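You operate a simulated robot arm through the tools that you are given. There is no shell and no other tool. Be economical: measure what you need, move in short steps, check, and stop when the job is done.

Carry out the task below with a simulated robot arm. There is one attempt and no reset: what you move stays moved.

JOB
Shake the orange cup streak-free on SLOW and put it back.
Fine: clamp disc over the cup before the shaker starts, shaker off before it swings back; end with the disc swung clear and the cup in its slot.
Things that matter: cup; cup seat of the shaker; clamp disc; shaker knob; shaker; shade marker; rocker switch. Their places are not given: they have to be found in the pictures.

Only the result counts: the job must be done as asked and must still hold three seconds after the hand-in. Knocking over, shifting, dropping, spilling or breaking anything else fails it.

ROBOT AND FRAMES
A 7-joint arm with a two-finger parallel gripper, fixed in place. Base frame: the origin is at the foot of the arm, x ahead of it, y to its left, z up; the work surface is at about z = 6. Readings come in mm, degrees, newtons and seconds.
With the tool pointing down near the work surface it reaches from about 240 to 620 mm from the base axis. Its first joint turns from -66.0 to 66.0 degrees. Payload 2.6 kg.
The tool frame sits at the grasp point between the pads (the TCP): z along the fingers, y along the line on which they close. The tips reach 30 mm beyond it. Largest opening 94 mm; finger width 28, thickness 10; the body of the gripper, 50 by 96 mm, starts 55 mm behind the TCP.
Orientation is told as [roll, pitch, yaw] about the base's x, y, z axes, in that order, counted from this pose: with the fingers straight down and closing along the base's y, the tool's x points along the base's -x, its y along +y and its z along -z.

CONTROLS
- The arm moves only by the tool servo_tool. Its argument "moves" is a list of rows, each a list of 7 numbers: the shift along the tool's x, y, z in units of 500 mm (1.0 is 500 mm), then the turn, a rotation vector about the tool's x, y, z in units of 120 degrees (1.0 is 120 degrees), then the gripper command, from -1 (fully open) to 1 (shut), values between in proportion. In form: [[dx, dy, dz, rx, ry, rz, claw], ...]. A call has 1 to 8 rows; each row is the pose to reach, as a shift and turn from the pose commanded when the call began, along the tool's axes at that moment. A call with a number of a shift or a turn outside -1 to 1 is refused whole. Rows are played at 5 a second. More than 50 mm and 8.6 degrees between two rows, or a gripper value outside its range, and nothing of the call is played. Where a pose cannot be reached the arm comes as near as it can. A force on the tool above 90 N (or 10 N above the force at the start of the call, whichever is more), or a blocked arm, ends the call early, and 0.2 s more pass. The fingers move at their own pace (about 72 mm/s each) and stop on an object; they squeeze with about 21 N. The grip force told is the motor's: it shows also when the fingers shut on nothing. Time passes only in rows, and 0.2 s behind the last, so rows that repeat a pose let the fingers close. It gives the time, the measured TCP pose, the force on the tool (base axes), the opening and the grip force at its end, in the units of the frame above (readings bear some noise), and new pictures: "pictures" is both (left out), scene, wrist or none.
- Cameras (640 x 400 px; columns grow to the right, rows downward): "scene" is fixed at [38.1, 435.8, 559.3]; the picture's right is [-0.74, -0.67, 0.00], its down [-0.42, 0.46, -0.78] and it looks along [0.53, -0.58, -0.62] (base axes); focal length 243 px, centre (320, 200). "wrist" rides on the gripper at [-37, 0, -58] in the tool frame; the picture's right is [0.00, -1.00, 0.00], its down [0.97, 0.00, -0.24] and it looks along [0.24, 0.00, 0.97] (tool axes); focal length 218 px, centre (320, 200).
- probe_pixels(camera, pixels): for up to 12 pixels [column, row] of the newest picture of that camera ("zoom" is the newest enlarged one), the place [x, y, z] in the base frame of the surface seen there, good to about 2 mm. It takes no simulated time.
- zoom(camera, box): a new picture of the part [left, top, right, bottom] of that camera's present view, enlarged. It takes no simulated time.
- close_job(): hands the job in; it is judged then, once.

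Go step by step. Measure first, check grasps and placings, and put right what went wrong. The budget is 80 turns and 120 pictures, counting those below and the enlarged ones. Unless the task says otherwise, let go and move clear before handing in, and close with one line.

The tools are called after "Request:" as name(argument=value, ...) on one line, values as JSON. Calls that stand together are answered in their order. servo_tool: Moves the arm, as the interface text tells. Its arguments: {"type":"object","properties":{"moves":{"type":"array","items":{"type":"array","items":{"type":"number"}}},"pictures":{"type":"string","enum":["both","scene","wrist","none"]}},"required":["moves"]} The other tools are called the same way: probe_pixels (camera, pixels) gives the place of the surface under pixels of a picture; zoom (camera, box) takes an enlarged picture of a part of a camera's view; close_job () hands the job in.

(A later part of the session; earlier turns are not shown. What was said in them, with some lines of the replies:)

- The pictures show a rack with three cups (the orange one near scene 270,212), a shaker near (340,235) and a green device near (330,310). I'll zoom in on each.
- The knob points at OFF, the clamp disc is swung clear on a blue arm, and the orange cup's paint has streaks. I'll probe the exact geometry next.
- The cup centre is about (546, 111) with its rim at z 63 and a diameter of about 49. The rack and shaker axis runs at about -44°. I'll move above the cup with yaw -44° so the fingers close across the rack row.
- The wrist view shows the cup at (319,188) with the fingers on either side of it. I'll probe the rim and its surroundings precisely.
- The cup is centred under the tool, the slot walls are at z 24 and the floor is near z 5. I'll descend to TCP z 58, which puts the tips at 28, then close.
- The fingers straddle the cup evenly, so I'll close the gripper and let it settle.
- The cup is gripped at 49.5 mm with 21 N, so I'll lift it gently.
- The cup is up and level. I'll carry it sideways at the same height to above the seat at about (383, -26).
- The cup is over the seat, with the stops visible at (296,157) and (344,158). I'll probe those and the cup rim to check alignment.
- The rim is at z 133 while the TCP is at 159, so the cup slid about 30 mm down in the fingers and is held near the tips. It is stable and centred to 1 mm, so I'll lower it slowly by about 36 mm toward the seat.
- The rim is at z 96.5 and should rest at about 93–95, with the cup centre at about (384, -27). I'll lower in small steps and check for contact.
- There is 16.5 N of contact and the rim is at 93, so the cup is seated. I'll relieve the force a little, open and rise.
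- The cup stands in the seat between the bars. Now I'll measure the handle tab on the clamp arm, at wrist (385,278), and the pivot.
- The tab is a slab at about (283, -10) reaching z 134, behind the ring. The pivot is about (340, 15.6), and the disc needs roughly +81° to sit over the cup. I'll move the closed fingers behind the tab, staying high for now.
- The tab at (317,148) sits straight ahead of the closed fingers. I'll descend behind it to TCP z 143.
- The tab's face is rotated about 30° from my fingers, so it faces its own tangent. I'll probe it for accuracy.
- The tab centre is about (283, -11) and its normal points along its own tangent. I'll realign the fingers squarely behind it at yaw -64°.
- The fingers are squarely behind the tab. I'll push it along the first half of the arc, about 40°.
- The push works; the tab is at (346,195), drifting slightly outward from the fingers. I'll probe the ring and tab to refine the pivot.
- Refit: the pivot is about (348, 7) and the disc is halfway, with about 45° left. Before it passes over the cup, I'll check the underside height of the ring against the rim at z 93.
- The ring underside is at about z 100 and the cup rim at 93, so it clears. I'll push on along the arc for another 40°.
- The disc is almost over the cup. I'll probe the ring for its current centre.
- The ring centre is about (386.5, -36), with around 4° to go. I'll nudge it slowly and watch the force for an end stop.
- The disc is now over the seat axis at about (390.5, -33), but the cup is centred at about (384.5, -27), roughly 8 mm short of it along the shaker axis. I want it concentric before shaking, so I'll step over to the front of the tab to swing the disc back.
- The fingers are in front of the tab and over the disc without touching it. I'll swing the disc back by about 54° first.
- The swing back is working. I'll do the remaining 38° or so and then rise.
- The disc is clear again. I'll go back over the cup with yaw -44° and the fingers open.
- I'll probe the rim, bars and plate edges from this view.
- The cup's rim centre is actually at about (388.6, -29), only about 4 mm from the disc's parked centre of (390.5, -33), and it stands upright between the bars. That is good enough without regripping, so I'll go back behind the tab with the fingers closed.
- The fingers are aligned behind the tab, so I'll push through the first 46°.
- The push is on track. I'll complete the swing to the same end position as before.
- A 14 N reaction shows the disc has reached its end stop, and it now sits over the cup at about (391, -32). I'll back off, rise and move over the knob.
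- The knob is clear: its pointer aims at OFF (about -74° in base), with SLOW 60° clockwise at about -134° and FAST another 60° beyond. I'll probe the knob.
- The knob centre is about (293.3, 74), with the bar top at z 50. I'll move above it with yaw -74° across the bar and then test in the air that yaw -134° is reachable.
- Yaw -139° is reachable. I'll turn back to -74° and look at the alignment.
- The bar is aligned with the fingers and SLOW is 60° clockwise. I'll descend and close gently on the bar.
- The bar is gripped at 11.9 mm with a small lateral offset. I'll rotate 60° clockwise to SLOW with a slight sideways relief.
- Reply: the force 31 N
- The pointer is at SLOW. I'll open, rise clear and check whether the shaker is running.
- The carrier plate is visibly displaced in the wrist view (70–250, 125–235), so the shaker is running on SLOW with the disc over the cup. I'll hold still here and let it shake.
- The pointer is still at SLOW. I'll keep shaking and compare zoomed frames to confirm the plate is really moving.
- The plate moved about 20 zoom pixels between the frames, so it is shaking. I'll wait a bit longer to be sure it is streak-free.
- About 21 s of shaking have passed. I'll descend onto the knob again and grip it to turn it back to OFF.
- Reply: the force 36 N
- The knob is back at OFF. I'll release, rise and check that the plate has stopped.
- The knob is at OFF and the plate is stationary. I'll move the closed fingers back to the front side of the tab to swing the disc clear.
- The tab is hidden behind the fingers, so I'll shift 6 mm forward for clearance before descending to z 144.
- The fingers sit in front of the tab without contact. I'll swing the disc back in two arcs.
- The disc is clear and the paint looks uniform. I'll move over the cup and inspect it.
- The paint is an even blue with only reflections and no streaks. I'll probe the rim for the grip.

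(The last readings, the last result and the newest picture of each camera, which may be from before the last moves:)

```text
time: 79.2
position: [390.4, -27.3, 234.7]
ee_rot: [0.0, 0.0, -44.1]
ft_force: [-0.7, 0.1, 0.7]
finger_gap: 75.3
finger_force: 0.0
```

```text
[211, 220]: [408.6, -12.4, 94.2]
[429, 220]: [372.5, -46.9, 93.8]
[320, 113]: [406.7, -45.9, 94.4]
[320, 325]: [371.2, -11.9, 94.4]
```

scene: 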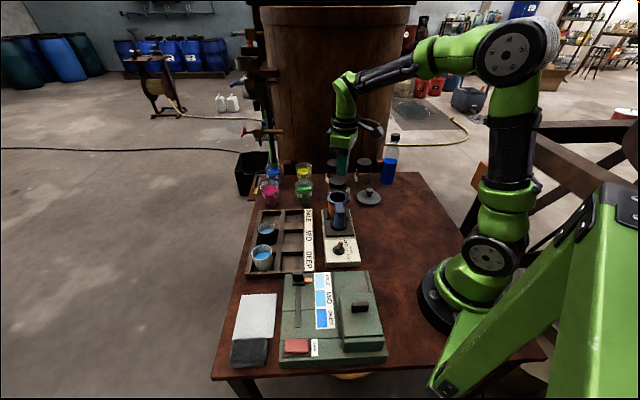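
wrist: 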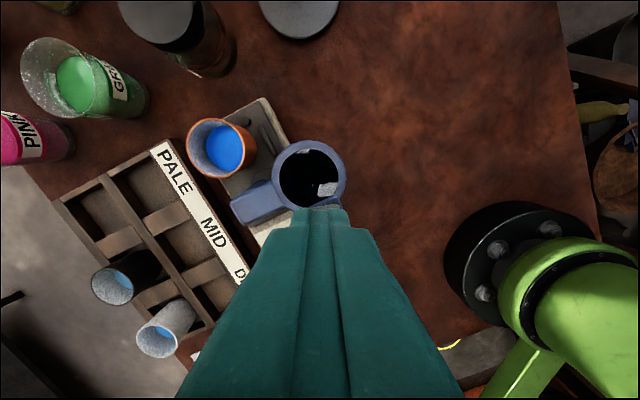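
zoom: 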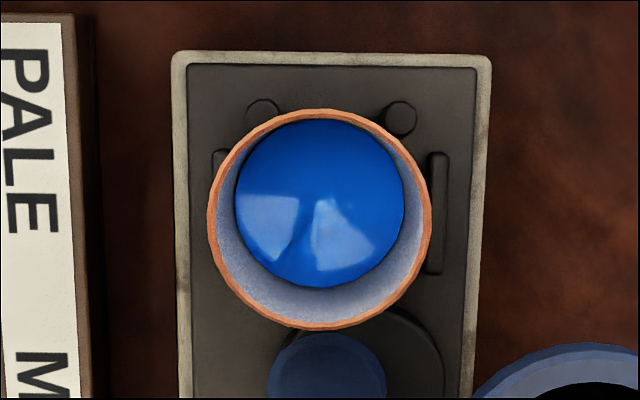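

The cup centre is about (389.8, -29.3). I'll descend with a small correction to TCP z 104 and grip the upper cup wall.

Request:
servo_tool(moves=[[-0.002, -0.0037, 0.08, 0, 0, 0, -0.6], [-0.002, -0.0037, 0.16, 0, 0, 0, -0.6], [-0.002, -0.0037, 0.23, 0, 0, 0, -0.6], [-0.002, -0.0037, 0.261, 0, 0, 0, -0.6], [-0.002, -0.0037, 0.261, 0, 0, 0, -0.6], [-0.002, -0.0037, 0.261, 0, 0, 0, 0.2], [-0.002, -0.0037, 0.261, 0, 0, 0, 1], [-0.002, -0.0037, 0.261, 0, 0, 0, 1]], pictures="none")

Request:
servo_tool(moves=[[0, 0, -0.004, 0, 0, 0, 1], [0, 0, -0.008, 0, 0, 0, 1], [0, 0, -0.012, 0, 0, 0, 1], [0, 0, -0.016, 0, 0, 0, 1], [0, 0, -0.02, 0, 0, 0, 1], [0, 0, -0.024, 0, 0, 0, 1], [0, 0, -0.028, 0, 0, 0, 1], [0, 0, -0.032, 0, 0, 0, 1]], pictures="wrist")

```text
time: 81.0
position: [390.0, -30.7, 101.2]
ee_rot: [0.0, -0.1, -44.1]
ft_force: [-1.4, -0.5, 0.9]
finger_gap: 49.4
finger_force: 20.9
```

```text
time: 82.8
position: [389.1, -31.4, 119.4]
ee_rot: [0.1, 0.0, -44.3]
ft_force: [0.1, 0.1, -0.6]
finger_gap: 49.4
finger_force: 20.4
```

wrist: 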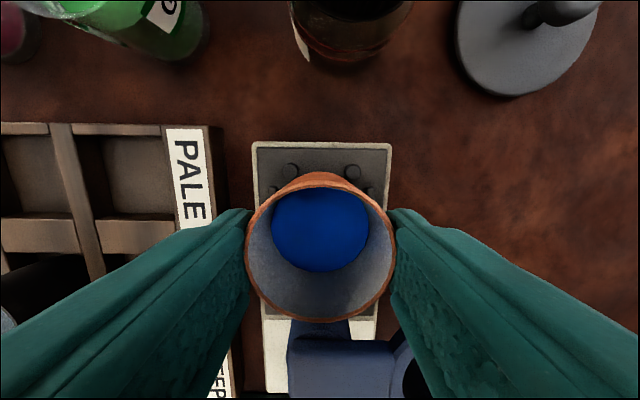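

The cup is gripped at 49.4 mm. I'll probe the rim to see whether it lifted without slipping.

Request:
probe_pixels(camera="wrist", pixels=[[249, 245], [392, 245], [320, 175], [320, 317]])

```text
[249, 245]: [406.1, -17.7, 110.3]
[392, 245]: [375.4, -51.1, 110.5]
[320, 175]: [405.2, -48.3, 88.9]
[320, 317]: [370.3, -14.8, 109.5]
```

The rim is at 110 with the TCP at 119, so there is almost no slip at slow speed. I'll keep lifting slowly.

Request:
servo_tool(moves=[[0, 0, -0.01, 0, 0, 0, 1], [0, 0, -0.022, 0, 0, 0, 1], [0, 0, -0.034, 0, 0, 0, 1], [0, 0, -0.046, 0, 0, 0, 1], [0, 0, -0.058, 0, 0, 0, 1], [0, 0, -0.07, 0, 0, 0, 1], [0, 0, -0.078, 0, 0, 0, 1], [0, 0, -0.082, 0, 0, 0, 1]], pictures="none")

```text
time: 84.6
position: [389.0, -30.8, 160.2]
ee_rot: [0.0, 0.0, -44.2]
ft_force: [-0.1, 0.1, -0.1]
finger_gap: 49.3
finger_force: 21.0
```

Now I'll carry the cup back over its rack slot at (546.5, 110).

Request:
servo_tool(moves=[[-0.0015, 0.022, 0, 0, 0, 0, 1], [-0.005, 0.075, 0, 0, 0, 0, 1], [-0.01, 0.143, 0, 0, 0, 0, 1], [-0.0147, 0.212, 0, 0, 0, 0, 1], [-0.0195, 0.28, 0, 0, 0, 0, 1], [-0.024, 0.348, 0, 0, 0, 0, 1], [-0.028, 0.402, 0, 0, 0, 0, 1], [-0.0293, 0.4218, 0, 0, 0, 0, 1]], pictures="wrist")

Request:
probe_pixels(camera="wrist", pixels=[[249, 245], [392, 245], [320, 175], [320, 317], [320, 155], [262, 200], [362, 160], [280, 330]])

```text
time: 86.4
position: [546.4, 111.4, 160.5]
ee_rot: [0.0, 0.0, -44.2]
ft_force: [1.1, -0.5, -0.9]
finger_gap: 49.4
finger_force: 21.0
```

wrist: 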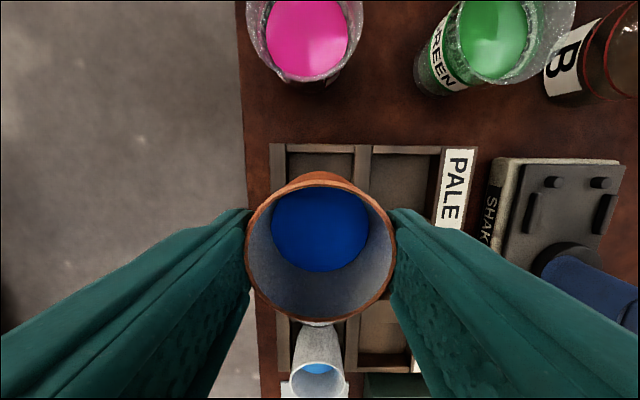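

```text
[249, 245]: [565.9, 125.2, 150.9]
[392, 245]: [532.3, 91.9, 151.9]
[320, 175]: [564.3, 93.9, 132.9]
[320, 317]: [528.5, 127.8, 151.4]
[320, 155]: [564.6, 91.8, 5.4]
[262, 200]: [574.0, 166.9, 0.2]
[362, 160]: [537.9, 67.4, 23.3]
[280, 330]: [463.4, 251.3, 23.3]
```

The cup is centred over its slot, with the rim at 151. I'll lower it about 84 mm, then finish finely.

Request:
servo_tool(moves=[[0, 0.0, 0.012, 0, 0, 0, 1], [0, 0, 0.036, 0, 0, 0, 1], [0, 0, 0.064, 0, 0, 0, 1], [0, 0, 0.092, 0, 0, 0, 1], [0, 0, 0.12, 0, 0, 0, 1], [0, 0, 0.144, 0, 0, 0, 1], [0, 0, 0.16, 0, 0, 0, 1], [0, 0, 0.166, 0, 0, 0, 1]], pictures="wrist")

Request:
probe_pixels(camera="wrist", pixels=[[249, 245], [392, 245], [320, 317]])

```text
time: 88.2
position: [545.9, 112.0, 77.7]
ee_rot: [0.1, 0.1, -44.2]
ft_force: [-0.1, 0.4, -1.1]
finger_gap: 49.3
finger_force: 20.8
```

wrist: 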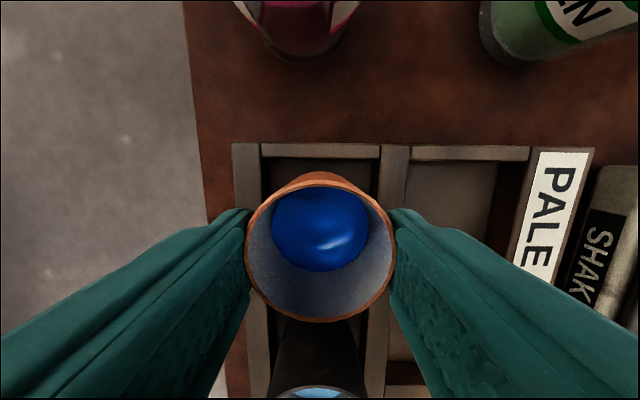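

```text
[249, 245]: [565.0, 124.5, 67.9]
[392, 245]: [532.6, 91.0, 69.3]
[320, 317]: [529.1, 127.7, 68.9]
```

The cup is inside the slot walls with about 5 mm left. I'll lower to contact.

Request:
servo_tool(moves=[[0, 0, 0.003, 0, 0, 0, 1], [0, 0, 0.006, 0, 0, 0, 1], [0, 0, 0.009, 0, 0, 0, 1], [0, 0, 0.012, 0, 0, 0, 1], [0, 0, 0.012, 0, 0, 0, 1]], pictures="none")

```text
time: 89.4
position: [547.0, 111.1, 71.3]
ee_rot: [0.0, -0.1, -44.2]
ft_force: [-0.7, -1.5, 6.0]
finger_gap: 49.4
finger_force: 21.0
```

There is 6 N of contact, so the cup is down. I'll open and rise straight up.

Request:
servo_tool(moves=[[0, 0, -0.001, 0, 0, 0, 0.2], [0, 0, -0.001, 0, 0, 0, -0.3], [0, 0, -0.001, 0, 0, 0, -0.5], [0, 0, -0.001, 0, 0, 0, -0.5], [0, 0, -0.05, 0, 0, 0, -0.5], [0, 0, -0.13, 0, 0, 0, -0.5], [0, 0, -0.21, 0, 0, 0, -0.5], [0, 0, -0.27, 0, 0, 0, -0.5]], pictures="both")

Request:
zoom(camera="wrist", box=[270, 130, 370, 230])

Request:
zoom(camera="scene", box=[230, 150, 400, 280])

```text
time: 91.2
position: [546.5, 110.5, 206.9]
ee_rot: [0.0, 0.0, -44.1]
ft_force: [0.7, -0.5, -0.2]
finger_gap: 70.5
finger_force: 0.1
```

scene: 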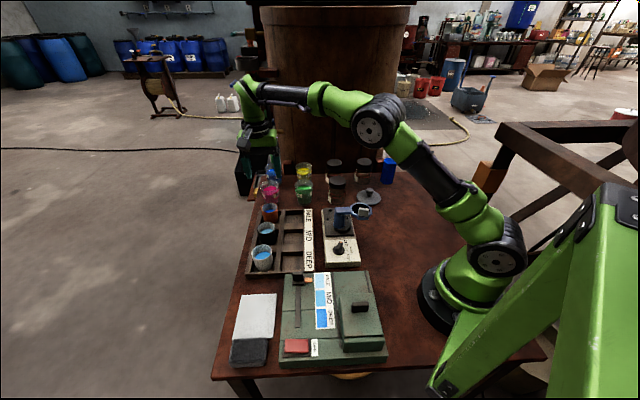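
wrist: 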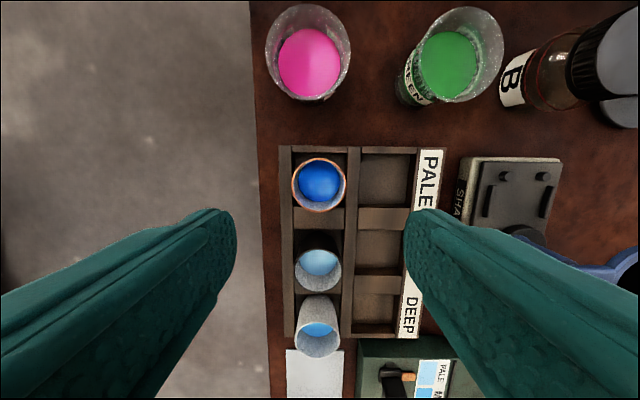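

```text
4.00 times, centred on (320, 180) of wrist
```

zoom: 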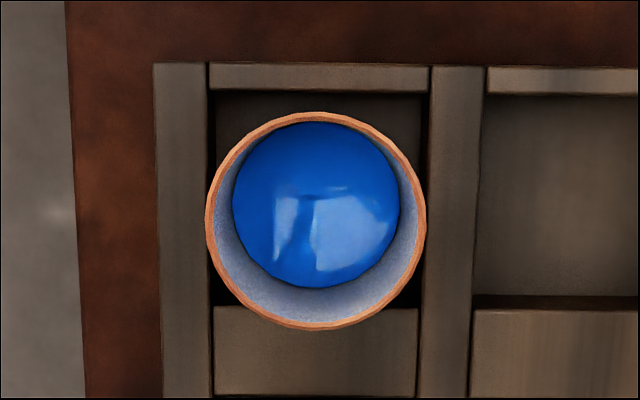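

```text
3.08 times, centred on (315, 215) of scene
```

zoom: 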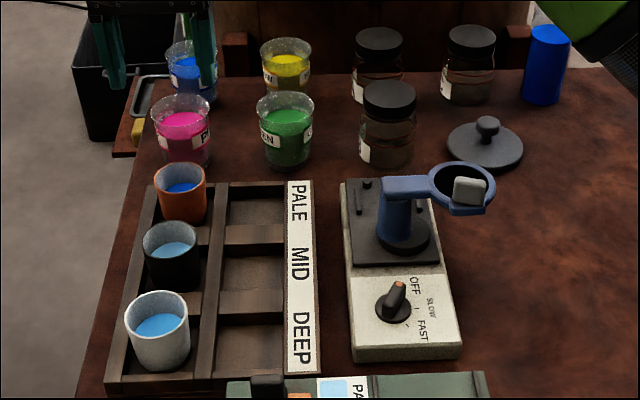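

The cup is upright in its slot with streak-free paint, the disc is swung clear, the knob is at OFF, and nothing else has moved. I'm handing in.

Request:
close_job()

```text
The job is handed in.
```

The orange cup was shaken on SLOW for about 22 s with the clamp disc over it, its paint came out streak-free, and it is back in its slot. The shaker was switched off before the disc was swung clear.
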